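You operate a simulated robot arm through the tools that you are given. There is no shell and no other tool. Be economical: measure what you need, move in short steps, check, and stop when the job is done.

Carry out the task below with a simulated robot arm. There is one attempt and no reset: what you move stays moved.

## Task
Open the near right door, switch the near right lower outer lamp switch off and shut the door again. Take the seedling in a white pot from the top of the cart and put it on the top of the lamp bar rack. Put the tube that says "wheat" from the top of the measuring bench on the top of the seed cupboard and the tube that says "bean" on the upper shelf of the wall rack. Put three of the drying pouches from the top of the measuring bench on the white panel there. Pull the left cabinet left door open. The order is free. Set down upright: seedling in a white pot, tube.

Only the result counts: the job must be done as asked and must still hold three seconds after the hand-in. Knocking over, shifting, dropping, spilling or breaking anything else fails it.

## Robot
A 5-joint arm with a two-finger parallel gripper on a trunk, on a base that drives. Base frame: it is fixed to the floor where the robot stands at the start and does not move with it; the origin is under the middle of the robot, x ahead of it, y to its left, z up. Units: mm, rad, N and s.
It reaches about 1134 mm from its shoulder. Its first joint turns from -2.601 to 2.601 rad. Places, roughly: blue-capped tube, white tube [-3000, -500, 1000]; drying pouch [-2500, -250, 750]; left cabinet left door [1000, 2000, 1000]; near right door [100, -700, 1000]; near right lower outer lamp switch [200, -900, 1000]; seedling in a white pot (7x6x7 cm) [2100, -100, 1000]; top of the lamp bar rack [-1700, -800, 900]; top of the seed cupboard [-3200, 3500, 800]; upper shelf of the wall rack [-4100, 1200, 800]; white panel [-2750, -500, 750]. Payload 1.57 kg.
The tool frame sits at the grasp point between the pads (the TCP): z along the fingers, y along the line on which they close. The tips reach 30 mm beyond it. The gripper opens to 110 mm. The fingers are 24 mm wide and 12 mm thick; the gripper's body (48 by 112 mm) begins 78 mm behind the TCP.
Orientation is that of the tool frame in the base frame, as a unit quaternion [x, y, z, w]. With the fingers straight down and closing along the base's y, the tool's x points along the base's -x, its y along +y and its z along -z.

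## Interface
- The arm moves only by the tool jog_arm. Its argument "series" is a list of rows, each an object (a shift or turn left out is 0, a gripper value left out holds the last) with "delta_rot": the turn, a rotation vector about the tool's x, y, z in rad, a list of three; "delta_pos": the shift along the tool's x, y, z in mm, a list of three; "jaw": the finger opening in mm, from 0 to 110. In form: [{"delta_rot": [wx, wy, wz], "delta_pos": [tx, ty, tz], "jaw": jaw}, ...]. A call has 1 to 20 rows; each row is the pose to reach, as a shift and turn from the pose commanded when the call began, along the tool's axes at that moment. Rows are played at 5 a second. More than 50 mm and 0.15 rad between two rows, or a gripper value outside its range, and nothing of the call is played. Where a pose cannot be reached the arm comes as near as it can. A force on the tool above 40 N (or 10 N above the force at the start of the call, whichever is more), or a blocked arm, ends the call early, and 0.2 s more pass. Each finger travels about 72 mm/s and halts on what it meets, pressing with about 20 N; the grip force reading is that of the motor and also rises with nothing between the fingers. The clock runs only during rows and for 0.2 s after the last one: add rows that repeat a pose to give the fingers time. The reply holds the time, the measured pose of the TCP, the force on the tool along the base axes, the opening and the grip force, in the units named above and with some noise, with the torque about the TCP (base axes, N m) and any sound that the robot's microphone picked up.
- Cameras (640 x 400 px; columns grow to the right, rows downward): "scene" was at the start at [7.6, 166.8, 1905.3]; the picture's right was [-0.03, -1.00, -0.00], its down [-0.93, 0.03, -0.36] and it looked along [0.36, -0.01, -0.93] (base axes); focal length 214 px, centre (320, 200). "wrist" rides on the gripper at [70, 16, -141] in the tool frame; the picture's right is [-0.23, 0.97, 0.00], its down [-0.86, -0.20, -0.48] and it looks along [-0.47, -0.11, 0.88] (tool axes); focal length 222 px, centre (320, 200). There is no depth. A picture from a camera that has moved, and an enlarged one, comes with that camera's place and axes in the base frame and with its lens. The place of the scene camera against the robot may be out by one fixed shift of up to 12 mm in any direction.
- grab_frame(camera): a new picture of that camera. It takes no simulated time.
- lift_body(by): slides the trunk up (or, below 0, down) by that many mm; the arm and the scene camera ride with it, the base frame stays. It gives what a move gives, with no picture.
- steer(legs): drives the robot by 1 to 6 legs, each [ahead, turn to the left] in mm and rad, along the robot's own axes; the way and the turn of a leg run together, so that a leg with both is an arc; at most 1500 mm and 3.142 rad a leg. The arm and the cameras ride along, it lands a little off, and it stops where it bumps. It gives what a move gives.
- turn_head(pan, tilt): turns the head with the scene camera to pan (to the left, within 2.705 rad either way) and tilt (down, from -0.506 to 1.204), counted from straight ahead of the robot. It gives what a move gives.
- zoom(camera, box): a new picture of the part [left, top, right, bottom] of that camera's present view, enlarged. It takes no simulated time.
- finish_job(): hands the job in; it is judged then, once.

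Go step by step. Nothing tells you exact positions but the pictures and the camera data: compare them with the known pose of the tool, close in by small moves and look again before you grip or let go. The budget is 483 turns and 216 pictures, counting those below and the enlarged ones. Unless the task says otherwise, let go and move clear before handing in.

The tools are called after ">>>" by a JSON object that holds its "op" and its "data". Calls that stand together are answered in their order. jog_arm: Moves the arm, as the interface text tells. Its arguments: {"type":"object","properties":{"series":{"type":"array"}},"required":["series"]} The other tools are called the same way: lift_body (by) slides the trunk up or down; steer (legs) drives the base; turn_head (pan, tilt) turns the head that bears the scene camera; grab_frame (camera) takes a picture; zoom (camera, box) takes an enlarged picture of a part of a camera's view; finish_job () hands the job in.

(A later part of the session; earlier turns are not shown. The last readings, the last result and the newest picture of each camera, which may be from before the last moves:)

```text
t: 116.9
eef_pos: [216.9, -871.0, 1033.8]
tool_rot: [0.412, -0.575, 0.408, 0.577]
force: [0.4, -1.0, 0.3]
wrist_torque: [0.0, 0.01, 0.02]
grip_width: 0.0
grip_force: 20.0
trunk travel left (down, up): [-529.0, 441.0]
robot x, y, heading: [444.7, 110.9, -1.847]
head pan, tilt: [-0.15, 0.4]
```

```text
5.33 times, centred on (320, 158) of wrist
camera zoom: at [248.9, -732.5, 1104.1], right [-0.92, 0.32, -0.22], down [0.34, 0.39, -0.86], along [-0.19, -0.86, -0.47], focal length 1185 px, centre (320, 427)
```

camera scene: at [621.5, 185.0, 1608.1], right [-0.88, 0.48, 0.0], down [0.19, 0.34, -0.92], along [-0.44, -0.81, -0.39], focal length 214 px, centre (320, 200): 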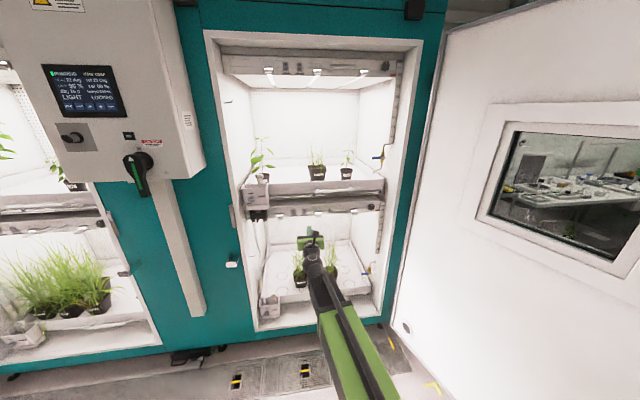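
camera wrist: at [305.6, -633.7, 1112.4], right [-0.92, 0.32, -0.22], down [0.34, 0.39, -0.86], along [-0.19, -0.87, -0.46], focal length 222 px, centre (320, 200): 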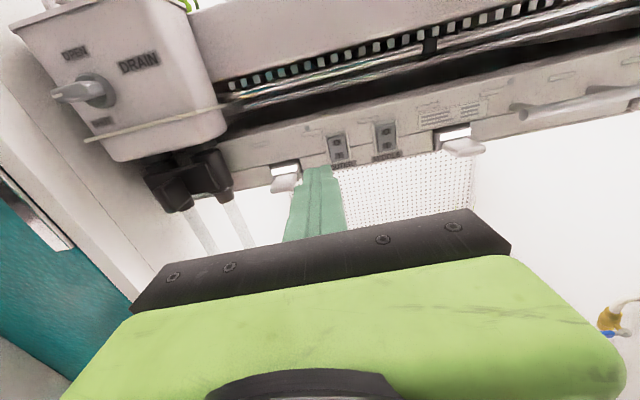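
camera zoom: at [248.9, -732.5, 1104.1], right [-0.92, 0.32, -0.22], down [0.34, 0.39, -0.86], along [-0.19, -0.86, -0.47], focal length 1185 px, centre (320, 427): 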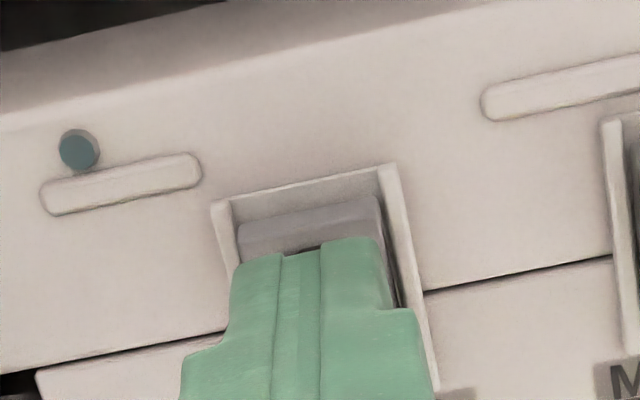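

>>> {"op": "jog_arm", "data": {"series": [{"delta_pos": [0, 0, 4]}, {"delta_pos": [0, 0, 8]}, {"delta_pos": [0, 0, 12]}, {"delta_pos": [0, 0, 16]}]}}

>>> {"op": "zoom", "data": {"camera": "wrist", "box": [260, 120, 380, 195]}}

```text
t: 117.9
eef_pos: [212.8, -885.6, 1033.2]
tool_rot: [0.412, -0.575, 0.409, 0.577]
force: [9.4, 32.0, -18.4]
wrist_torque: [0.86, -0.44, -0.25]
grip_width: 0.0
grip_force: 19.9
trunk travel left (down, up): [-529.0, 441.0]
robot x, y, heading: [445.9, 110.8, -1.85]
head pan, tilt: [-0.15, 0.4]
```

```text
5.33 times, centred on (320, 158) of wrist
camera zoom: at [244.8, -745.4, 1104.6], right [-0.92, 0.32, -0.22], down [0.34, 0.39, -0.86], along [-0.19, -0.86, -0.47], focal length 1185 px, centre (320, 427)
```

zoom: 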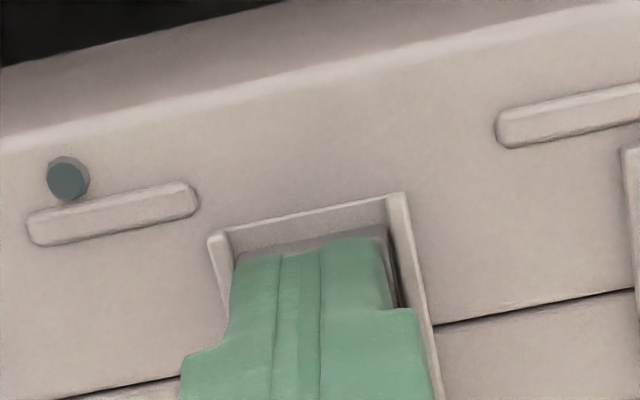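

>>> {"op": "jog_arm", "data": {"series": [{"delta_pos": [0, 0, -15]}, {"delta_pos": [0, 0, -30]}]}}

>>> {"op": "lift_body", "data": {"by": -25}}

>>> {"op": "zoom", "data": {"camera": "wrist", "box": [260, 100, 380, 175]}}

```text
t: 118.5
eef_pos: [220.9, -858.3, 1034.1]
tool_rot: [0.413, -0.573, 0.408, 0.578]
force: [-0.2, -0.1, 0.3]
wrist_torque: [0.0, 0.03, 0.0]
grip_width: 0.0
grip_force: 19.8
trunk travel left (down, up): [-529.0, 441.0]
robot x, y, heading: [444.8, 113.1, -1.854]
head pan, tilt: [-0.15, 0.4]
```

```text
t: 119.2
eef_pos: [221.0, -858.4, 1008.4]
tool_rot: [0.412, -0.574, 0.409, 0.577]
force: [-0.1, 0.2, 0.3]
wrist_torque: [0.03, 0.02, -0.01]
grip_width: 0.3
grip_force: 20.0
trunk travel left (down, up): [-504.0, 466.0]
robot x, y, heading: [443.9, 110.4, -1.851]
head pan, tilt: [-0.15, 0.4]
```

```text
5.33 times, centred on (320, 138) of wrist
camera zoom: at [253.4, -719.4, 1079.2], right [-0.92, 0.32, -0.22], down [0.34, 0.39, -0.86], along [-0.19, -0.87, -0.47], focal length 1185 px, centre (320, 533)
```

zoom: 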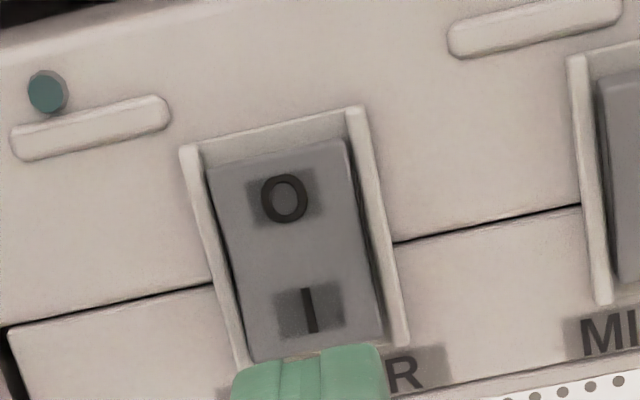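

>>> {"op": "zoom", "data": {"camera": "wrist", "box": [290, 80, 450, 180]}}

>>> {"op": "zoom", "data": {"camera": "scene", "box": [200, 150, 360, 290]}}

```text
4.00 times, centred on (370, 130) of wrist
camera zoom: at [253.4, -719.4, 1079.2], right [-0.92, 0.32, -0.22], down [0.34, 0.39, -0.86], along [-0.19, -0.87, -0.47], focal length 888 px, centre (120, 480)
```

zoom: 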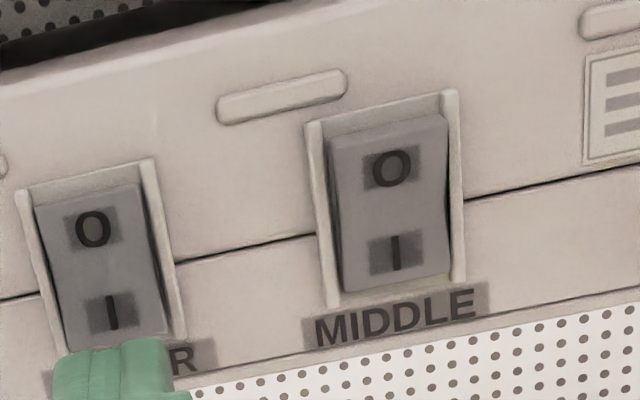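

```text
2.86 times, centred on (280, 220) of scene
camera zoom: at [577.8, 23.6, 1529.1], right [-0.91, 0.42, 0.0], down [0.16, 0.35, -0.92], along [-0.38, -0.84, -0.39], focal length 613 px, centre (434, 143)
```

zoom: 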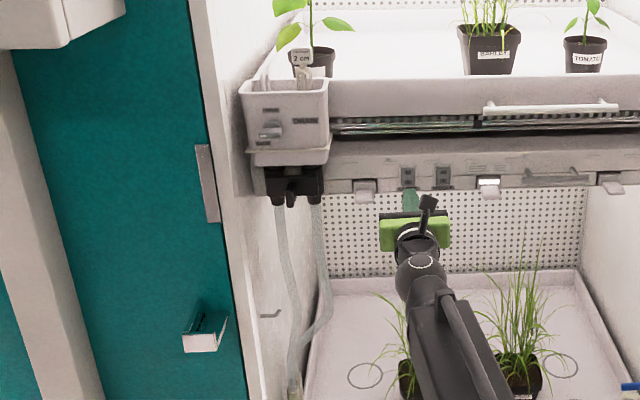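

The OUTER rocker has flipped: its top is recessed and the outer lamps are dark. Next I'll back out, go around the door tip and push the door shut from outside.

>>> {"op": "steer", "data": {"legs": [[-1000, 0]]}}

>>> {"op": "lift_body", "data": {"by": -150}}

>>> {"op": "turn_head", "data": {"pan": 0, "tilt": 0.5}}

>>> {"op": "grab_frame", "data": {"camera": "scene"}}

```text
t: 124.4
eef_pos: [499.7, 90.2, 1009.6]
tool_rot: [0.415, -0.572, 0.412, 0.575]
force: [-0.1, 1.1, 0.4]
wrist_torque: [0.04, 0.0, -0.01]
grip_width: 0.1
grip_force: 20.0
trunk travel left (down, up): [-504.0, 466.0]
robot x, y, heading: [713.0, 1066.2, -1.843]
head pan, tilt: [-0.15, 0.4]
```

```text
t: 126.1
eef_pos: [500.4, 90.7, 859.5]
tool_rot: [0.415, -0.572, 0.412, 0.575]
force: [-0.3, 0.0, 0.5]
wrist_torque: [0.0, 0.03, 0.01]
grip_width: 0.0
grip_force: 20.0
trunk travel left (down, up): [-354.0, 616.0]
robot x, y, heading: [712.9, 1061.0, -1.841]
head pan, tilt: [-0.15, 0.4]
```

```text
t: 126.8
eef_pos: [500.2, 91.1, 859.1]
tool_rot: [0.416, -0.571, 0.413, 0.575]
force: [0.9, 0.8, 0.4]
wrist_torque: [0.01, 0.0, 0.03]
grip_width: 0.0
grip_force: 20.2
trunk travel left (down, up): [-354.0, 616.0]
robot x, y, heading: [711.7, 1064.4, -1.843]
head pan, tilt: [0.0, 0.499]
```

```text
149 pictures are left
camera scene: at [860.3, 973.9, 1370.0], right [-0.96, 0.27, 0.0], down [0.13, 0.46, -0.88], along [-0.23, -0.85, -0.48], focal length 214 px, centre (320, 200)
```

scene: 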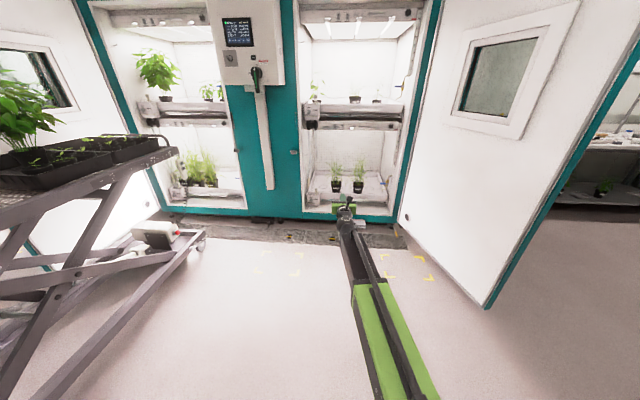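

>>> {"op": "steer", "data": {"legs": [[0, -1.31], [1400, 0]]}}

>>> {"op": "grab_frame", "data": {"camera": "scene"}}

```text
t: 137.2
eef_pos: [-1728.9, 978.5, 858.6]
tool_rot: [-0.013, -0.707, -0.017, 0.707]
force: [0.1, -0.2, -0.3]
wrist_torque: [-0.01, -0.02, -0.04]
grip_width: 0.0
grip_force: 19.8
trunk travel left (down, up): [-354.0, 616.0]
robot x, y, heading: [-731.1, 1044.7, -3.129]
head pan, tilt: [0.0, 0.499]
```

```text
148 pictures are left
camera scene: at [-781.6, 874.6, 1370.0], right [-0.01, 1.0, 0.0], down [0.48, 0.0, -0.88], along [-0.88, -0.01, -0.48], focal length 214 px, centre (320, 200)
```

scene: 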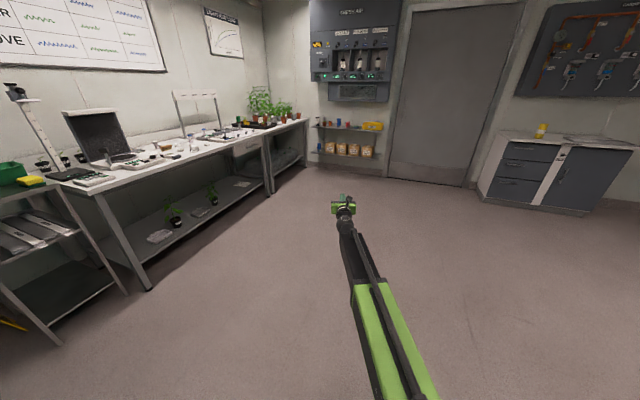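

>>> {"op": "steer", "data": {"legs": [[560, 0], [0, 2.27]]}}

>>> {"op": "grab_frame", "data": {"camera": "scene"}}

```text
t: 145.8
eef_pos: [-569.6, 341.5, 859.1]
tool_rot: [0.64, -0.3, 0.639, 0.304]
force: [0.0, -0.5, 0.4]
wrist_torque: [-0.02, -0.01, -0.01]
grip_width: 0.0
grip_force: 19.9
trunk travel left (down, up): [-354.0, 616.0]
robot x, y, heading: [-1253.5, 1067.8, -0.837]
head pan, tilt: [0.0, 0.499]
```

```text
147 pictures are left
camera scene: at [-1100.3, 1143.3, 1369.9], right [-0.74, -0.67, 0.0], down [-0.32, 0.36, -0.88], along [0.59, -0.65, -0.48], focal length 214 px, centre (320, 200)
```

scene: 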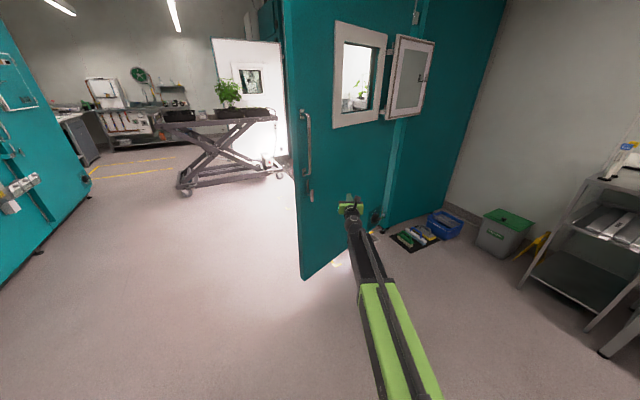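

>>> {"op": "steer", "data": {"legs": [[450, 0]]}}

>>> {"op": "grab_frame", "data": {"camera": "scene"}}

```text
t: 148.5
eef_pos: [-284.6, -0.6, 859.6]
tool_rot: [0.638, -0.304, 0.637, 0.309]
force: [0.4, -0.7, 0.8]
wrist_torque: [0.03, 0.01, -0.02]
grip_width: 0.0
grip_force: 19.7
trunk travel left (down, up): [-354.0, 616.0]
robot x, y, heading: [-960.9, 733.6, -0.85]
head pan, tilt: [0.0, 0.499]
```

```text
146 pictures are left
camera scene: at [-802.1, 807.5, 1370.0], right [-0.75, -0.66, 0.0], down [-0.32, 0.36, -0.88], along [0.58, -0.66, -0.48], focal length 214 px, centre (320, 200)
```

scene: 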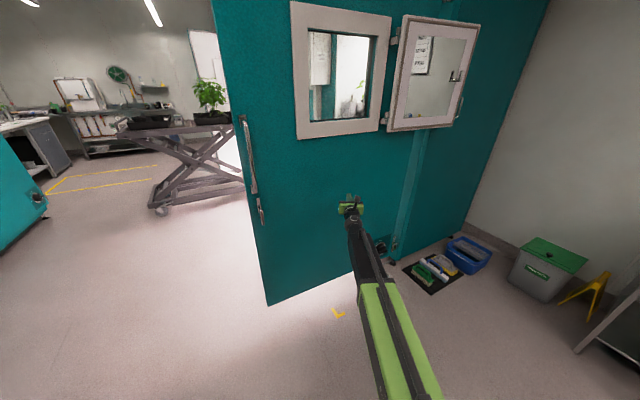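

>>> {"op": "steer", "data": {"legs": [[350, 0]]}}

>>> {"op": "grab_frame", "data": {"camera": "scene"}}

```text
t: 149.8
eef_pos: [-215.0, -78.7, 858.8]
tool_rot: [0.638, -0.304, 0.637, 0.308]
force: [-0.1, 0.2, -0.3]
wrist_torque: [-0.01, -0.01, 0.0]
grip_width: 0.1
grip_force: 20.0
trunk travel left (down, up): [-354.0, 616.0]
robot x, y, heading: [-885.4, 650.9, -0.857]
head pan, tilt: [0.0, 0.499]
stopped in leg 1: the force on the tool passed its limit at 188 N (the readings are from after the stop); the commanded pose is now the measured one
```

```text
145 pictures are left
camera scene: at [-730.3, 725.4, 1370.0], right [-0.75, -0.66, 0.0], down [-0.32, 0.36, -0.88], along [0.58, -0.66, -0.48], focal length 214 px, centre (320, 200)
```

scene: 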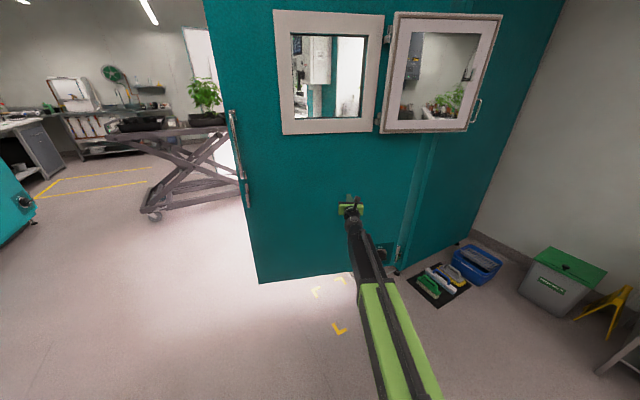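

>>> {"op": "steer", "data": {"legs": [[150, 0]]}}

>>> {"op": "steer", "data": {"legs": [[150, 0]]}}

>>> {"op": "grab_frame", "data": {"camera": "scene"}}

```text
t: 151.2
eef_pos: [-112.4, -189.3, 860.0]
tool_rot: [0.638, -0.304, 0.637, 0.308]
force: [-0.4, -0.1, 0.5]
wrist_torque: [0.02, -0.03, -0.04]
grip_width: 0.2
grip_force: 20.2
trunk travel left (down, up): [-354.0, 616.0]
robot x, y, heading: [-787.2, 535.6, -0.848]
head pan, tilt: [0.0, 0.499]
```

```text
t: 152.3
eef_pos: [-62.5, -248.0, 858.9]
tool_rot: [0.638, -0.304, 0.637, 0.307]
force: [-0.1, -0.3, -0.8]
wrist_torque: [-0.03, -0.04, -0.01]
grip_width: 0.0
grip_force: 20.1
trunk travel left (down, up): [-354.0, 616.0]
robot x, y, heading: [-733.0, 475.8, -0.853]
head pan, tilt: [0.0, 0.499]
stopped in leg 1: the force on the tool passed its limit at 163 N (the readings are from after the stop); the commanded pose is now the measured one
```

```text
144 pictures are left
camera scene: at [-577.5, 550.9, 1370.0], right [-0.75, -0.66, 0.0], down [-0.32, 0.36, -0.88], along [0.58, -0.66, -0.48], focal length 214 px, centre (320, 200)
```

scene: 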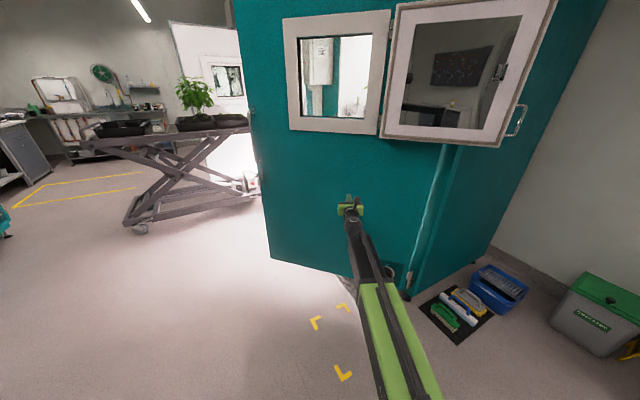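

>>> {"op": "steer", "data": {"legs": [[-60, 0], [0, 0.2]]}}

>>> {"op": "steer", "data": {"legs": [[150, 0]]}}

>>> {"op": "steer", "data": {"legs": [[100, -0.05]]}}

>>> {"op": "grab_frame", "data": {"camera": "scene"}}

```text
t: 154.0
eef_pos: [30.1, -53.2, 860.5]
tool_rot: [0.665, -0.238, 0.666, 0.24]
force: [0.0, -0.1, -0.3]
wrist_torque: [0.01, -0.01, 0.08]
grip_width: 0.0
grip_force: 20.0
trunk travel left (down, up): [-354.0, 616.0]
robot x, y, heading: [-770.7, 526.1, -0.661]
head pan, tilt: [0.0, 0.499]
```

```text
t: 155.3
eef_pos: [150.2, -151.5, 859.5]
tool_rot: [0.665, -0.239, 0.665, 0.241]
force: [-0.4, 0.6, -0.7]
wrist_torque: [0.0, -0.02, -0.02]
grip_width: 0.0
grip_force: 19.9
trunk travel left (down, up): [-354.0, 616.0]
robot x, y, heading: [-646.6, 426.0, -0.665]
head pan, tilt: [0.0, 0.499]
```

```text
t: 156.5
eef_pos: [193.6, -254.4, 859.7]
tool_rot: [0.658, -0.257, 0.658, 0.26]
force: [0.2, 0.5, 0.7]
wrist_torque: [0.03, 0.02, 0.0]
grip_width: 0.0
grip_force: 19.3
trunk travel left (down, up): [-354.0, 616.0]
robot x, y, heading: [-567.5, 370.7, -0.708]
head pan, tilt: [0.0, 0.499]
```

```text
143 pictures are left
camera scene: at [-429.2, 466.9, 1370.0], right [-0.65, -0.76, 0.0], down [-0.36, 0.31, -0.88], along [0.67, -0.57, -0.48], focal length 214 px, centre (320, 200)
```

scene: 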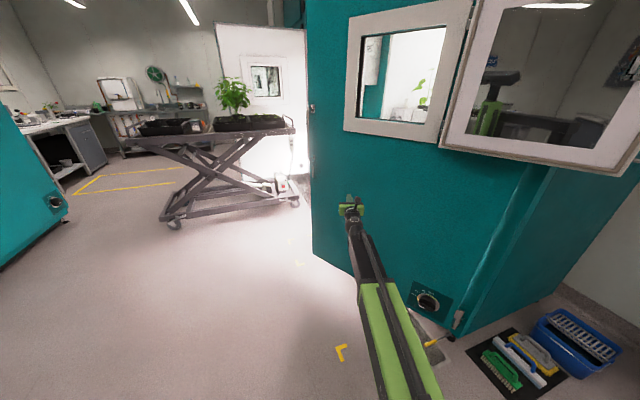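

>>> {"op": "steer", "data": {"legs": [[120, -0.1]]}}

>>> {"op": "steer", "data": {"legs": [[120, -0.1]]}}

>>> {"op": "grab_frame", "data": {"camera": "scene"}}

```text
t: 157.7
eef_pos: [213.0, -374.1, 858.2]
tool_rot: [0.648, -0.282, 0.648, 0.283]
force: [1.4, 0.3, 0.0]
wrist_torque: [0.0, -0.01, -0.03]
grip_width: 0.0
grip_force: 20.1
trunk travel left (down, up): [-354.0, 616.0]
robot x, y, heading: [-498.7, 302.7, -0.766]
head pan, tilt: [0.0, 0.499]
stopped in leg 1: the force on the tool passed its limit at 113 N (the readings are from after the stop); the commanded pose is now the measured one
```

```text
t: 158.9
eef_pos: [222.4, -535.1, 858.9]
tool_rot: [0.633, -0.314, 0.634, 0.315]
force: [-0.6, 0.5, 0.1]
wrist_torque: [0.04, 0.06, -0.05]
grip_width: 0.0
grip_force: 20.0
trunk travel left (down, up): [-354.0, 616.0]
robot x, y, heading: [-416.2, 212.4, -0.864]
head pan, tilt: [0.0, 0.499]
```

```text
142 pictures are left
camera scene: at [-259.4, 289.0, 1369.9], right [-0.76, -0.65, 0.0], down [-0.31, 0.36, -0.88], along [0.57, -0.67, -0.48], focal length 214 px, centre (320, 200)
```

scene: 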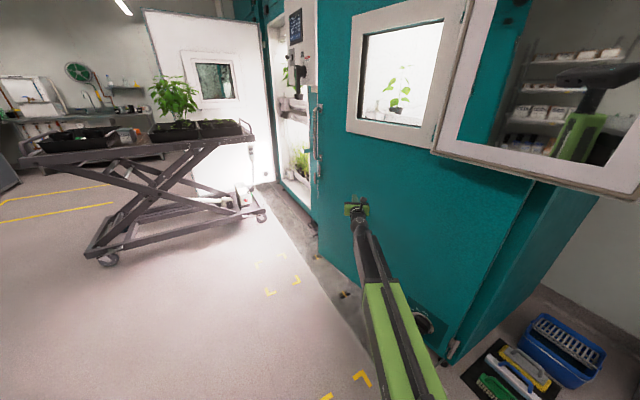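

>>> {"op": "steer", "data": {"legs": [[70, -0.08]]}}

>>> {"op": "steer", "data": {"legs": [[50, -0.05]]}}

>>> {"op": "grab_frame", "data": {"camera": "scene"}}

```text
t: 159.9
eef_pos: [217.8, -601.0, 858.0]
tool_rot: [0.626, -0.328, 0.627, 0.328]
force: [-0.2, -0.5, 0.2]
wrist_torque: [-0.02, 0.01, -0.01]
grip_width: 0.0
grip_force: 19.7
trunk travel left (down, up): [-354.0, 616.0]
robot x, y, heading: [-381.8, 174.0, -0.898]
head pan, tilt: [0.0, 0.499]
stopped in leg 1: the force on the tool passed its limit at 109 N (the readings are from after the stop); the commanded pose is now the measured one
```

```text
t: 160.8
eef_pos: [207.9, -671.2, 858.1]
tool_rot: [0.617, -0.345, 0.618, 0.344]
force: [0.0, 0.9, -0.3]
wrist_torque: [0.01, 0.01, 0.02]
grip_width: 0.0
grip_force: 20.2
trunk travel left (down, up): [-354.0, 616.0]
robot x, y, heading: [-356.0, 134.0, -0.938]
head pan, tilt: [0.0, 0.499]
```

```text
141 pictures are left
camera scene: at [-192.2, 197.5, 1369.9], right [-0.81, -0.59, 0.0], down [-0.28, 0.39, -0.88], along [0.52, -0.71, -0.48], focal length 214 px, centre (320, 200)
```

scene: 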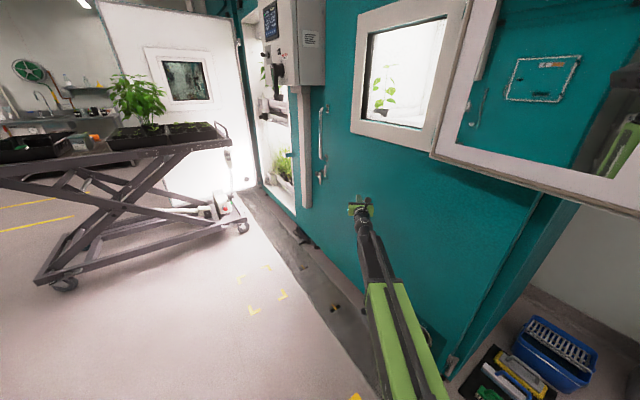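

>>> {"op": "steer", "data": {"legs": [[40, -0.03]]}}

>>> {"op": "steer", "data": {"legs": [[40, -0.03]]}}

>>> {"op": "zoom", "data": {"camera": "scene", "box": [260, 60, 380, 250]}}

```text
t: 161.8
eef_pos: [212.3, -710.1, 859.5]
tool_rot: [0.614, -0.351, 0.616, 0.348]
force: [1.1, 2.4, -2.0]
wrist_torque: [0.07, 0.03, 0.06]
grip_width: 0.0
grip_force: 20.1
trunk travel left (down, up): [-354.0, 616.0]
robot x, y, heading: [-328.9, 107.1, -0.956]
head pan, tilt: [0.0, 0.499]
stopped in leg 1: the force on the tool passed its limit at 81 N (the readings are from after the stop); the commanded pose is now the measured one
```

```text
t: 162.6
eef_pos: [219.8, -713.4, 860.7]
tool_rot: [0.616, -0.347, 0.617, 0.345]
force: [-1.0, 7.8, 4.7]
wrist_torque: [-0.17, -0.02, -0.01]
grip_width: 0.0
grip_force: 20.1
trunk travel left (down, up): [-354.0, 616.0]
robot x, y, heading: [-326.9, 92.4, -0.962]
head pan, tilt: [0.0, 0.499]
stopped in leg 1: the force on the tool passed its limit at 147 N (the readings are from after the stop); the commanded pose is now the measured one
```

```text
2.11 times, centred on (320, 155) of scene
camera zoom: at [-163.0, 155.7, 1370.1], right [-0.82, -0.58, 0.0], down [-0.28, 0.39, -0.88], along [0.51, -0.72, -0.48], focal length 452 px, centre (320, 295)
```

zoom: 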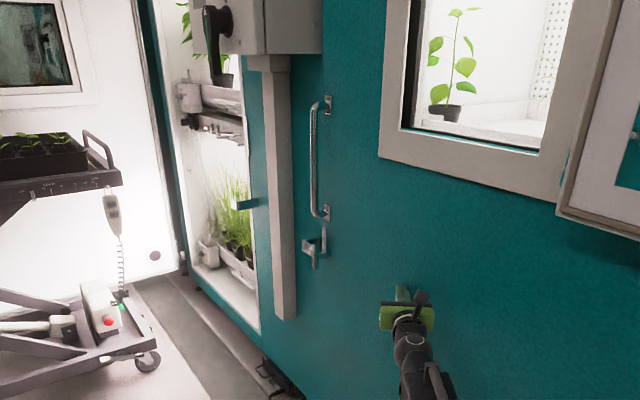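

The door is shut. Now I'll back off and head to the cart to look for the white-potted seedling.

>>> {"op": "steer", "data": {"legs": [[-200, 0], [0, 0.95], [900, 0]]}}

>>> {"op": "lift_body", "data": {"by": 600}}

>>> {"op": "turn_head", "data": {"pan": -0.2, "tilt": 0.5}}

>>> {"op": "grab_frame", "data": {"camera": "scene"}}

>>> {"op": "zoom", "data": {"camera": "scene", "box": [220, 120, 440, 260]}}

```text
t: 171.0
eef_pos: [1439.7, 214.4, 859.7]
tool_rot: [0.706, -0.03, 0.707, 0.025]
force: [-1.0, -0.7, 0.2]
wrist_torque: [-0.03, -0.02, -0.02]
grip_width: 0.0
grip_force: 20.0
trunk travel left (down, up): [-354.0, 616.0]
robot x, y, heading: [463.6, 247.2, -0.006]
head pan, tilt: [0.0, 0.499]
```

```text
refused: 600 is not a number from -400 to 400
```

```text
t: 171.7
eef_pos: [1439.1, 216.0, 858.5]
tool_rot: [0.706, -0.031, 0.707, 0.026]
force: [0.0, -0.8, -0.3]
wrist_torque: [-0.03, -0.01, 0.0]
grip_width: 0.0
grip_force: 19.6
trunk travel left (down, up): [-354.0, 616.0]
robot x, y, heading: [463.4, 244.6, -0.003]
head pan, tilt: [-0.201, 0.499]
```

```text
139 pictures are left
camera scene: at [505.8, 394.5, 1370.0], right [-0.2, -0.98, 0.0], down [-0.47, 0.1, -0.88], along [0.86, -0.18, -0.48], focal length 214 px, centre (320, 200)
```

scene: 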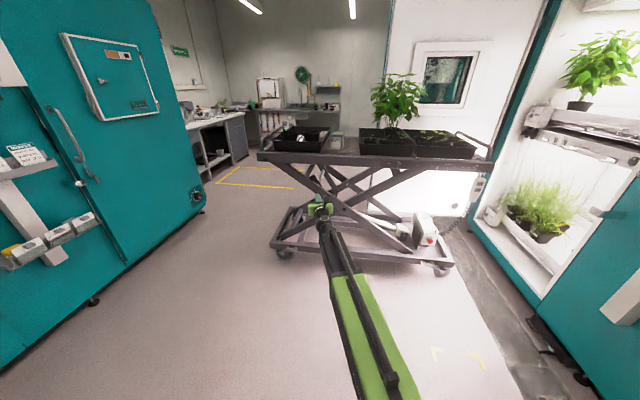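

```text
2.86 times, centred on (330, 190) of scene
camera zoom: at [505.8, 394.5, 1370.0], right [-0.2, -0.98, 0.0], down [-0.47, 0.1, -0.88], along [0.86, -0.18, -0.48], focal length 613 px, centre (291, 229)
```

zoom: 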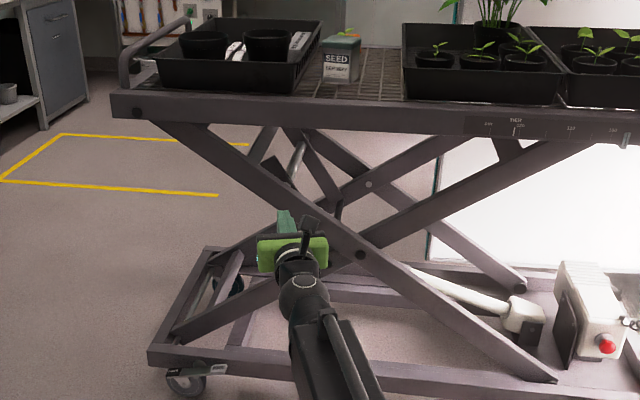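

>>> {"op": "lift_body", "data": {"by": 400}}

>>> {"op": "lift_body", "data": {"by": 200}}

>>> {"op": "zoom", "data": {"camera": "scene", "box": [220, 170, 480, 330]}}

```text
t: 175.5
eef_pos: [1440.0, 215.2, 1259.1]
tool_rot: [0.706, -0.03, 0.707, 0.026]
force: [0.4, 0.7, -0.4]
wrist_torque: [-0.01, 0.0, 0.0]
grip_width: 0.0
grip_force: 19.7
trunk travel left (down, up): [-754.0, 216.0]
robot x, y, heading: [466.0, 247.3, -0.008]
head pan, tilt: [-0.201, 0.499]
```

```text
t: 177.7
eef_pos: [1439.6, 215.5, 1459.2]
tool_rot: [0.706, -0.03, 0.707, 0.025]
force: [0.6, 0.8, -0.4]
wrist_torque: [-0.01, -0.01, 0.01]
grip_width: 0.1
grip_force: 19.8
trunk travel left (down, up): [-954.0, 16.0]
robot x, y, heading: [463.6, 241.4, -0.002]
head pan, tilt: [-0.201, 0.499]
```

```text
2.46 times, centred on (350, 250) of scene
camera zoom: at [505.8, 394.5, 1969.9], right [-0.2, -0.98, 0.0], down [-0.47, 0.1, -0.88], along [0.86, -0.18, -0.48], focal length 528 px, centre (246, 77)
```

zoom: 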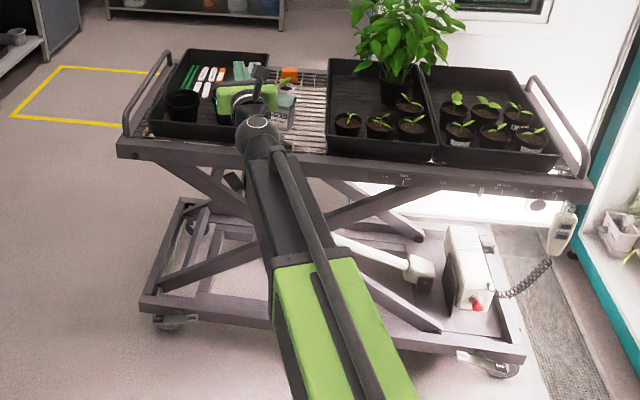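

>>> {"op": "grab_frame", "data": {"camera": "wrist"}}

```text
136 pictures are left
camera wrist: at [1297.9, 210.4, 1528.9], right [-0.07, -0.97, -0.23], down [-0.46, 0.24, -0.85], along [0.88, 0.04, -0.47], focal length 222 px, centre (320, 200)
```

wrist: 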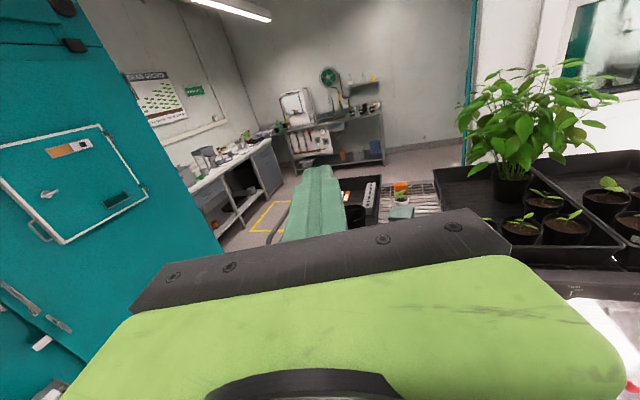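

>>> {"op": "zoom", "data": {"camera": "wrist", "box": [330, 160, 450, 235]}}

```text
5.33 times, centred on (390, 198) of wrist
camera zoom: at [1297.9, 210.4, 1528.9], right [-0.07, -0.97, -0.23], down [-0.46, 0.24, -0.85], along [0.88, 0.04, -0.47], focal length 1185 px, centre (-53, 213)
```

zoom: 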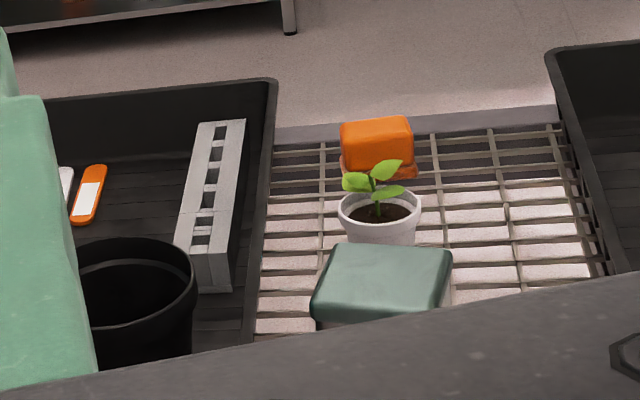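

The white pot is between a seed tin and an orange block, near (2110,-90). I'll fold the tool down and drive to the cart.

>>> {"op": "jog_arm", "data": {"series": [{"delta_pos": [-20, 0, -31], "delta_rot": [0, -0.131, 0]}, {"delta_pos": [-40, 0, -63], "delta_rot": [0, -0.262, 0]}, {"delta_pos": [-60, 0, -94], "delta_rot": [0, -0.393, 0]}, {"delta_pos": [-80, 0, -125], "delta_rot": [0, -0.524, 0]}, {"delta_pos": [-100, 0, -157], "delta_rot": [0, -0.654, 0]}, {"delta_pos": [-120, 0, -188], "delta_rot": [0, -0.785, 0]}, {"delta_pos": [-140, 0, -219], "delta_rot": [0, -0.916, 0], "jaw": 100}, {"delta_pos": [-160, 0, -250], "delta_rot": [0, -1.047, 0]}, {"delta_pos": [-180, 0, -282], "delta_rot": [0, -1.178, 0]}, {"delta_pos": [-200, 0, -313], "delta_rot": [0, -1.309, 0]}, {"delta_pos": [-220, 0, -345], "delta_rot": [0, -1.44, 0]}, {"delta_pos": [-239, 0, -376], "delta_rot": [0, -1.571, 0]}]}}

>>> {"op": "steer", "data": {"legs": [[0, -0.372], [844, 0], [0, 0.372]]}}

>>> {"op": "grab_frame", "data": {"camera": "wrist"}}

>>> {"op": "grab_frame", "data": {"camera": "scene"}}

```text
t: 180.3
eef_pos: [1063.7, 265.5, 1221.8]
tool_rot: [0.999, -0.046, -0.001, 0.0]
force: [-0.5, -0.1, 0.1]
wrist_torque: [0.04, 0.03, -0.01]
grip_width: 100.1
grip_force: 0.1
out of reach, approached as far as the arm can: row 1, 2, 3, 4, 5, 6, 7, 8, 9, 10, 11, 12
trunk travel left (down, up): [-954.0, 16.0]
robot x, y, heading: [465.1, 244.8, -0.005]
head pan, tilt: [-0.201, 0.499]
```

```text
t: 187.0
eef_pos: [1841.2, -21.1, 1220.3]
tool_rot: [0.999, -0.046, 0.001, 0.004]
force: [0.5, -0.2, -0.7]
wrist_torque: [0.05, 0.0, -0.03]
grip_width: 99.9
grip_force: 0.1
trunk travel left (down, up): [-954.0, 16.0]
robot x, y, heading: [1245.7, -43.7, 0.003]
head pan, tilt: [-0.201, 0.499]
```

```text
134 pictures are left
camera wrist: at [1909.0, -42.5, 1363.7], right [-0.31, -0.95, 0.01], down [-0.83, 0.28, 0.47], along [-0.45, 0.14, -0.88], focal length 222 px, centre (320, 200)
```

wrist: 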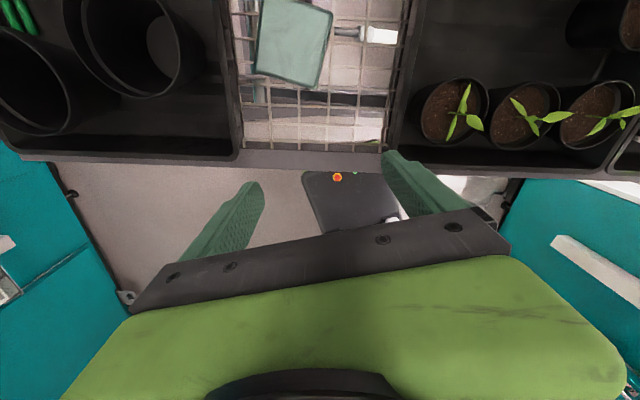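

```text
133 pictures are left
camera scene: at [1281.6, 108.1, 1970.1], right [-0.2, -0.98, 0.0], down [-0.47, 0.1, -0.88], along [0.86, -0.18, -0.48], focal length 214 px, centre (320, 200)
```

scene: 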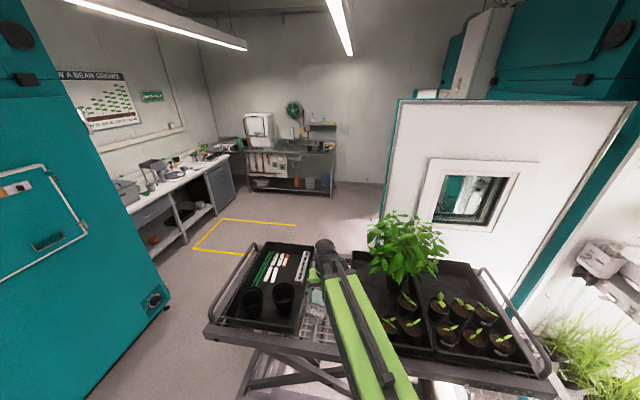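

>>> {"op": "jog_arm", "data": {"series": [{"delta_pos": [45, 9, 0]}, {"delta_pos": [90, 18, 0]}, {"delta_pos": [135, 27, 0]}, {"delta_pos": [180, 36, 0]}, {"delta_pos": [215, 45, 0]}]}}

>>> {"op": "grab_frame", "data": {"camera": "wrist"}}

>>> {"op": "zoom", "data": {"camera": "scene", "box": [260, 240, 400, 340]}}

```text
t: 188.2
eef_pos: [2050.5, -50.9, 1219.7]
tool_rot: [0.998, -0.068, 0.0, 0.01]
force: [0.9, -0.4, -0.2]
wrist_torque: [-0.03, 0.0, 0.0]
grip_width: 100.0
grip_force: 0.0
out of reach, approached as far as the arm can: row 1, 2, 3, 4, 5
trunk travel left (down, up): [-954.0, 16.0]
robot x, y, heading: [1245.8, -43.2, 0.0]
head pan, tilt: [-0.201, 0.499]
```

```text
132 pictures are left
camera wrist: at [2118.3, -73.2, 1362.8], right [-0.36, -0.93, 0.02], down [-0.82, 0.32, 0.47], along [-0.45, 0.15, -0.88], focal length 222 px, centre (320, 200)
```

wrist: 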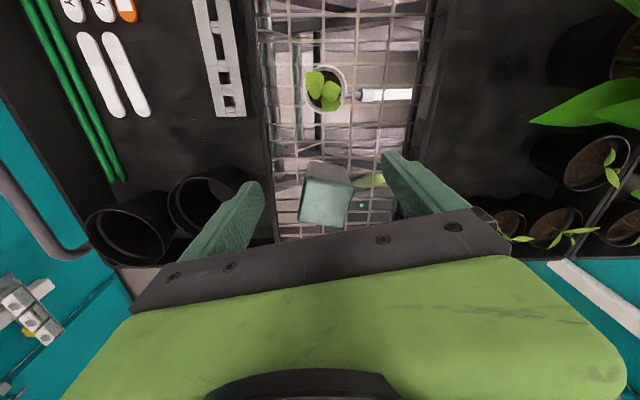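

```text
4.00 times, centred on (330, 290) of scene
camera zoom: at [1284.8, 107.7, 1970.0], right [-0.2, -0.98, 0.0], down [-0.47, 0.1, -0.88], along [0.86, -0.18, -0.48], focal length 858 px, centre (280, -160)
```

zoom: 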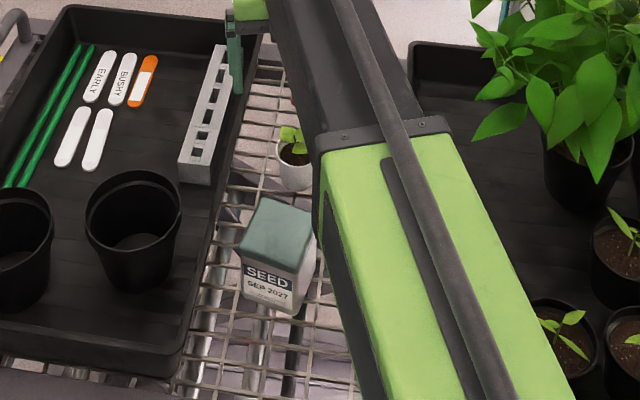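

>>> {"op": "jog_arm", "data": {"series": [{"delta_pos": [29, 13, 0]}, {"delta_pos": [57, 26, 0]}, {"delta_pos": [57, 26, 40]}, {"delta_pos": [57, 26, 80]}]}}

>>> {"op": "grab_frame", "data": {"camera": "wrist"}}

```text
t: 189.2
eef_pos: [2106.1, -37.8, 1221.4]
tool_rot: [0.998, -0.06, 0.001, 0.007]
force: [-0.4, 0.2, 0.0]
wrist_torque: [-0.01, 0.01, 0.0]
grip_width: 100.2
grip_force: 0.1
out of reach, approached as far as the arm can: row 1, 2, 3, 4
trunk travel left (down, up): [-954.0, 16.0]
robot x, y, heading: [1244.7, -40.7, 0.001]
head pan, tilt: [-0.201, 0.499]
```

```text
130 pictures are left
camera wrist: at [2174.5, -59.7, 1363.1], right [-0.34, -0.94, 0.01], down [-0.83, 0.31, 0.47], along [-0.45, 0.15, -0.88], focal length 222 px, centre (320, 200)
```

wrist: 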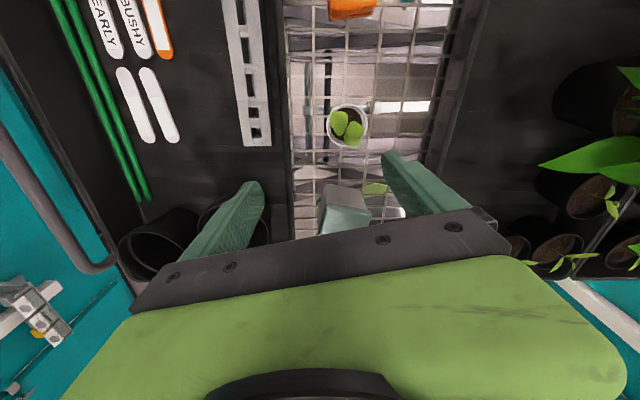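

>>> {"op": "jog_arm", "data": {"series": [{"delta_pos": [0, 20, 0], "delta_rot": [0.014, 0, 0]}, {"delta_pos": [0, 40, 0], "delta_rot": [0.014, 0, 0]}]}}

```text
t: 189.8
eef_pos: [2105.0, -47.4, 1220.9]
tool_rot: [0.998, -0.067, 0.001, 0.003]
force: [0.5, 0.1, 0.8]
wrist_torque: [-0.01, -0.02, 0.0]
grip_width: 99.8
grip_force: 0.1
out of reach, approached as far as the arm can: row 1, 2
trunk travel left (down, up): [-954.0, 16.0]
robot x, y, heading: [1242.1, -36.9, -0.005]
head pan, tilt: [-0.201, 0.499]
```

>>> {"op": "jog_arm", "data": {"series": [{"delta_pos": [0, 0, -20], "delta_rot": [0.006, 0, 0]}, {"delta_pos": [0, 20, -40], "delta_rot": [0.006, 0, 0]}, {"delta_pos": [0, 37, -40], "delta_rot": [0.006, 0, 0]}]}}

```text
t: 190.6
eef_pos: [2101.0, -49.0, 1221.2]
tool_rot: [0.998, -0.069, 0.001, 0.0]
force: [-0.3, -0.6, -0.1]
wrist_torque: [0.0, 0.0, 0.03]
grip_width: 100.2
grip_force: 0.1
out of reach, approached as far as the arm can: row 1, 2, 3
trunk travel left (down, up): [-954.0, 16.0]
robot x, y, heading: [1238.4, -38.1, -0.001]
head pan, tilt: [-0.201, 0.499]
```

>>> {"op": "jog_arm", "data": {"series": [{"delta_pos": [0, 18, 0]}, {"delta_pos": [0, 36, 0]}, {"delta_pos": [0, 36, 0]}]}}

```text
t: 191.4
eef_pos: [2098.9, -68.9, 1221.1]
tool_rot: [0.997, -0.082, 0.003, 0.005]
force: [0.0, 0.3, 0.4]
wrist_torque: [-0.01, 0.02, 0.01]
grip_width: 99.9
grip_force: 0.1
out of reach, approached as far as the arm can: row 1, 2, 3
trunk travel left (down, up): [-954.0, 16.0]
robot x, y, heading: [1243.4, -41.0, -0.002]
head pan, tilt: [-0.201, 0.499]
```

>>> {"op": "jog_arm", "data": {"series": [{"delta_pos": [5, 8, 0], "delta_rot": [0.01, 0, 0.009]}, {"delta_pos": [5, 15, 0], "delta_rot": [0.01, 0, 0.018]}, {"delta_pos": [5, 15, 0], "delta_rot": [0.01, 0, 0.018]}]}}

```text
t: 192.2
eef_pos: [2101.5, -75.1, 1220.4]
tool_rot: [0.996, -0.087, 0.002, -0.003]
force: [0.3, 0.2, 0.0]
wrist_torque: [-0.02, 0.02, -0.04]
grip_width: 99.9
grip_force: 0.0
out of reach, approached as far as the arm can: row 1, 2, 3
trunk travel left (down, up): [-954.0, 16.0]
robot x, y, heading: [1239.8, -40.5, -0.001]
head pan, tilt: [-0.201, 0.499]
```

>>> {"op": "jog_arm", "data": {"series": [{"delta_pos": [2, 10, 0], "delta_rot": [-0.006, 0, 0.012]}, {"delta_pos": [2, 20, 0], "delta_rot": [-0.006, 0, 0.024]}, {"delta_pos": [2, 20, 0], "delta_rot": [-0.006, 0, 0.024]}]}}

>>> {"op": "lift_body", "data": {"by": -120}}

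>>> {"op": "grab_frame", "data": {"camera": "wrist"}}

```text
t: 193.0
eef_pos: [2099.0, -91.6, 1221.0]
tool_rot: [0.995, -0.096, 0.002, -0.001]
force: [-0.5, 0.0, -0.4]
wrist_torque: [-0.03, -0.01, 0.03]
grip_width: 100.2
grip_force: 0.1
out of reach, approached as far as the arm can: row 2, 3
trunk travel left (down, up): [-954.0, 16.0]
robot x, y, heading: [1244.4, -43.4, -0.002]
head pan, tilt: [-0.201, 0.499]
```

```text
t: 194.5
eef_pos: [2099.2, -91.5, 1101.2]
tool_rot: [0.995, -0.096, 0.002, -0.001]
force: [-0.3, -0.2, 0.3]
wrist_torque: [-0.01, 0.0, -0.02]
grip_width: 100.2
grip_force: 0.1
trunk travel left (down, up): [-834.0, 136.0]
robot x, y, heading: [1243.0, -44.8, -0.001]
head pan, tilt: [-0.201, 0.499]
```

```text
129 pictures are left
camera wrist: at [2165.3, -120.0, 1243.0], right [-0.41, -0.91, 0.0], down [-0.8, 0.36, 0.48], along [-0.43, 0.2, -0.88], focal length 222 px, centre (320, 200)
```

wrist: 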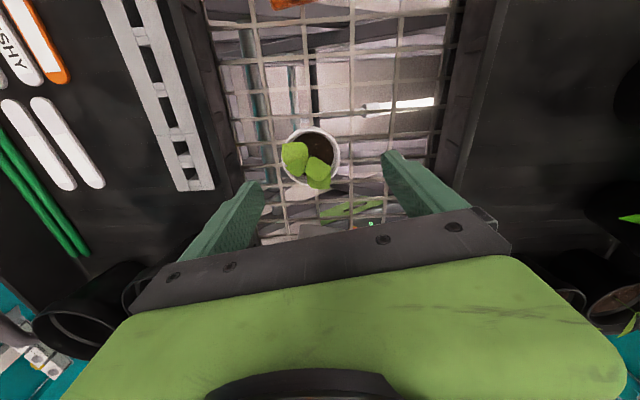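

>>> {"op": "jog_arm", "data": {"series": [{"delta_pos": [2, -8, 0], "delta_rot": [0, 0, -0.009]}, {"delta_pos": [2, -8, 0], "delta_rot": [0, 0, -0.009]}]}}

>>> {"op": "lift_body", "data": {"by": -70}}

>>> {"op": "grab_frame", "data": {"camera": "wrist"}}

```text
t: 195.1
eef_pos: [2103.8, -83.9, 1101.2]
tool_rot: [0.996, -0.092, 0.002, 0.0]
force: [0.0, 0.5, 0.5]
wrist_torque: [0.0, -0.03, -0.05]
grip_width: 99.9
grip_force: 0.1
trunk travel left (down, up): [-834.0, 136.0]
robot x, y, heading: [1241.3, -40.8, 0.003]
head pan, tilt: [-0.201, 0.499]
```

```text
t: 196.2
eef_pos: [2102.4, -84.5, 1030.2]
tool_rot: [0.996, -0.091, 0.002, 0.0]
force: [0.4, 0.1, -0.4]
wrist_torque: [0.0, 0.01, -0.02]
grip_width: 99.9
grip_force: 0.1
trunk travel left (down, up): [-764.0, 206.0]
robot x, y, heading: [1242.6, -41.1, -0.002]
head pan, tilt: [-0.201, 0.499]
```

```text
128 pictures are left
camera wrist: at [2169.0, -112.2, 1173.0], right [-0.4, -0.92, 0.0], down [-0.81, 0.35, 0.48], along [-0.44, 0.19, -0.88], focal length 222 px, centre (320, 200)
```

wrist: 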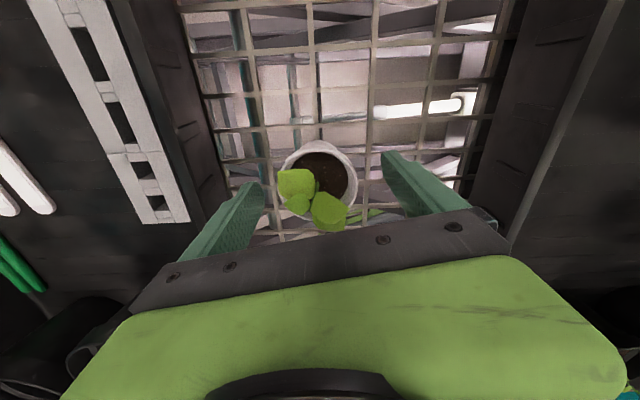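

>>> {"op": "lift_body", "data": {"by": -28}}

>>> {"op": "jog_arm", "data": {"series": [{"jaw": 80}, {"jaw": 50}, {"jaw": 40}, {"jaw": 40}, {"jaw": 40}]}}

>>> {"op": "grab_frame", "data": {"camera": "wrist"}}

```text
t: 196.9
eef_pos: [2103.9, -84.1, 1002.6]
tool_rot: [0.996, -0.092, 0.002, 0.0]
force: [-0.2, -0.9, -0.4]
wrist_torque: [-0.03, -0.01, 0.0]
grip_width: 100.0
grip_force: 0.1
trunk travel left (down, up): [-736.0, 234.0]
robot x, y, heading: [1244.9, -45.5, -0.004]
head pan, tilt: [-0.201, 0.499]
```

```text
t: 198.1
eef_pos: [2102.2, -84.4, 1002.3]
tool_rot: [0.996, -0.092, 0.001, 0.001]
force: [0.5, 0.7, 0.9]
wrist_torque: [-0.02, -0.01, 0.04]
grip_width: 60.5
grip_force: 20.0
trunk travel left (down, up): [-736.0, 234.0]
robot x, y, heading: [1243.2, -41.7, -0.002]
head pan, tilt: [-0.201, 0.499]
```

```text
127 pictures are left
camera wrist: at [2169.0, -112.2, 1145.0], right [-0.4, -0.92, 0.0], down [-0.81, 0.35, 0.48], along [-0.44, 0.19, -0.88], focal length 222 px, centre (320, 200)
```

wrist: 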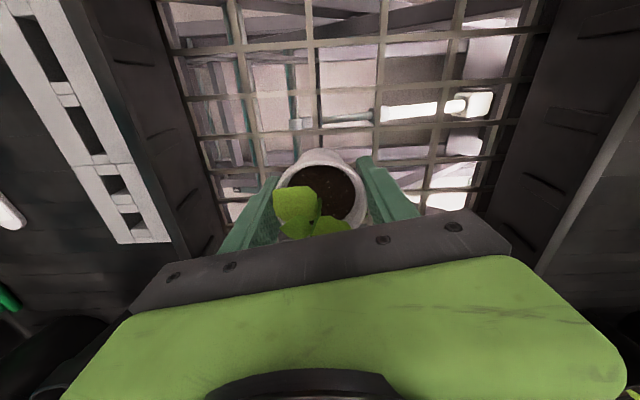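

Gripped (60 mm). I'll lift it, back off and carry it toward the lamp bar rack.

>>> {"op": "lift_body", "data": {"by": 230}}

>>> {"op": "steer", "data": {"legs": [[-700, 0], [0, 1.5], [0, 1.5], [1400, 0]]}}

>>> {"op": "turn_head", "data": {"pan": 0.6, "tilt": 0.5}}

>>> {"op": "grab_frame", "data": {"camera": "scene"}}

```text
t: 200.5
eef_pos: [2103.1, -83.9, 1232.8]
tool_rot: [0.996, -0.092, 0.001, 0.0]
force: [-0.5, -0.1, 1.0]
wrist_torque: [-0.01, 0.0, 0.02]
grip_width: 40.2
grip_force: 0.0
trunk travel left (down, up): [-966.0, 4.0]
robot x, y, heading: [1242.8, -43.3, -0.003]
head pan, tilt: [-0.201, 0.499]
```

```text
t: 218.0
eef_pos: [-1625.1, 169.2, 1232.8]
tool_rot: [0.124, 0.992, 0.0, -0.002]
force: [-0.7, 0.3, -0.1]
wrist_torque: [-0.01, 0.02, -0.01]
grip_width: 39.9
grip_force: 0.0
trunk travel left (down, up): [-966.0, 4.0]
robot x, y, heading: [-767.3, 77.0, 3.076]
head pan, tilt: [-0.201, 0.499]
```

```text
t: 219.1
eef_pos: [-1625.1, 169.2, 1232.6]
tool_rot: [0.123, 0.992, 0.0, -0.002]
force: [0.0, 0.6, -0.3]
wrist_torque: [-0.01, 0.0, -0.02]
grip_width: 40.1
grip_force: 0.1
trunk travel left (down, up): [-966.0, 4.0]
robot x, y, heading: [-768.8, 75.7, 3.08]
head pan, tilt: [0.6, 0.499]
```

```text
126 pictures are left
camera scene: at [-813.9, -146.4, 1982.0], right [-0.51, 0.86, 0.0], down [0.41, 0.25, -0.88], along [-0.75, -0.45, -0.48], focal length 214 px, centre (320, 200)
```

scene: 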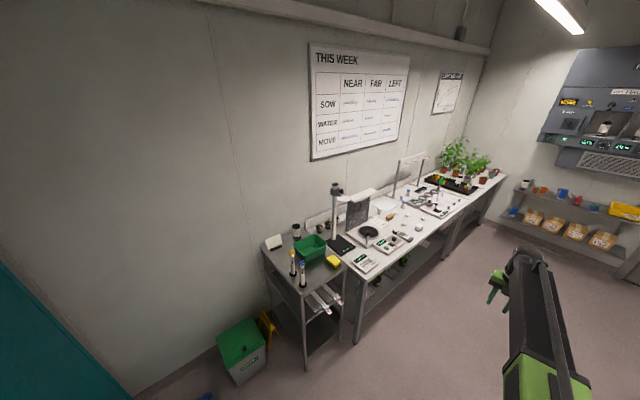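

The grip slipped off during the lift (width is now 40). While I'm here I'll look at the rack, then go back to the cart.

>>> {"op": "zoom", "data": {"camera": "scene", "box": [250, 170, 410, 330]}}

>>> {"op": "zoom", "data": {"camera": "scene", "box": [330, 130, 530, 270]}}

>>> {"op": "turn_head", "data": {"pan": 2.7, "tilt": 0.35}}

>>> {"op": "grab_frame", "data": {"camera": "scene"}}

```text
2.50 times, centred on (330, 250) of scene
camera zoom: at [-813.9, -146.4, 1982.0], right [-0.51, 0.86, 0.0], down [0.41, 0.25, -0.88], along [-0.75, -0.45, -0.48], focal length 536 px, centre (295, 75)
```

zoom: 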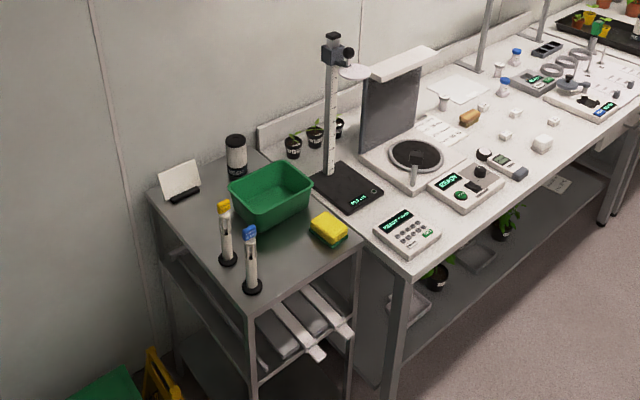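

```text
2.86 times, centred on (430, 200) of scene
camera zoom: at [-813.9, -146.4, 1982.0], right [-0.51, 0.86, 0.0], down [0.41, 0.25, -0.88], along [-0.75, -0.45, -0.48], focal length 613 px, centre (6, 200)
```

zoom: 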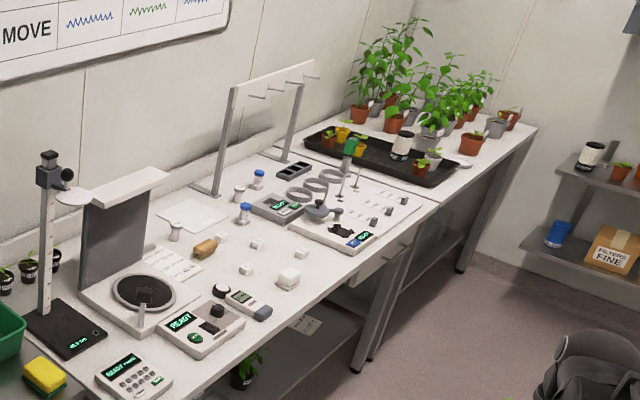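

```text
t: 221.1
eef_pos: [-1624.8, 168.5, 1232.5]
tool_rot: [0.124, 0.992, 0.0, -0.002]
force: [0.5, 1.0, -0.1]
wrist_torque: [0.0, -0.02, -0.01]
grip_width: 40.0
grip_force: 0.1
trunk travel left (down, up): [-966.0, 4.0]
robot x, y, heading: [-767.2, 73.8, 3.079]
head pan, tilt: [2.7, 0.351]
```

```text
123 pictures are left
camera scene: at [-654.3, -144.3, 1995.6], right [-0.48, -0.88, 0.0], down [-0.3, 0.17, -0.94], along [0.82, -0.45, -0.34], focal length 214 px, centre (320, 200)
```

scene: 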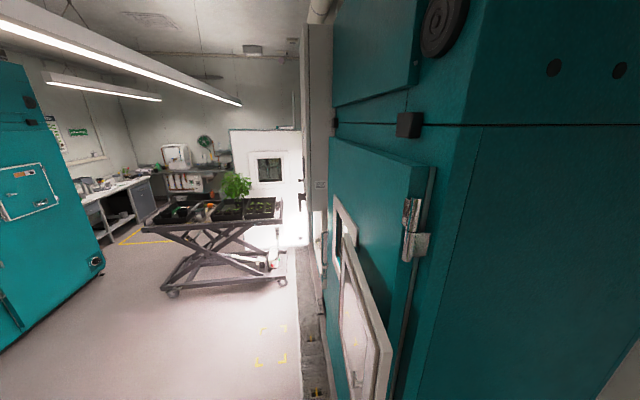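

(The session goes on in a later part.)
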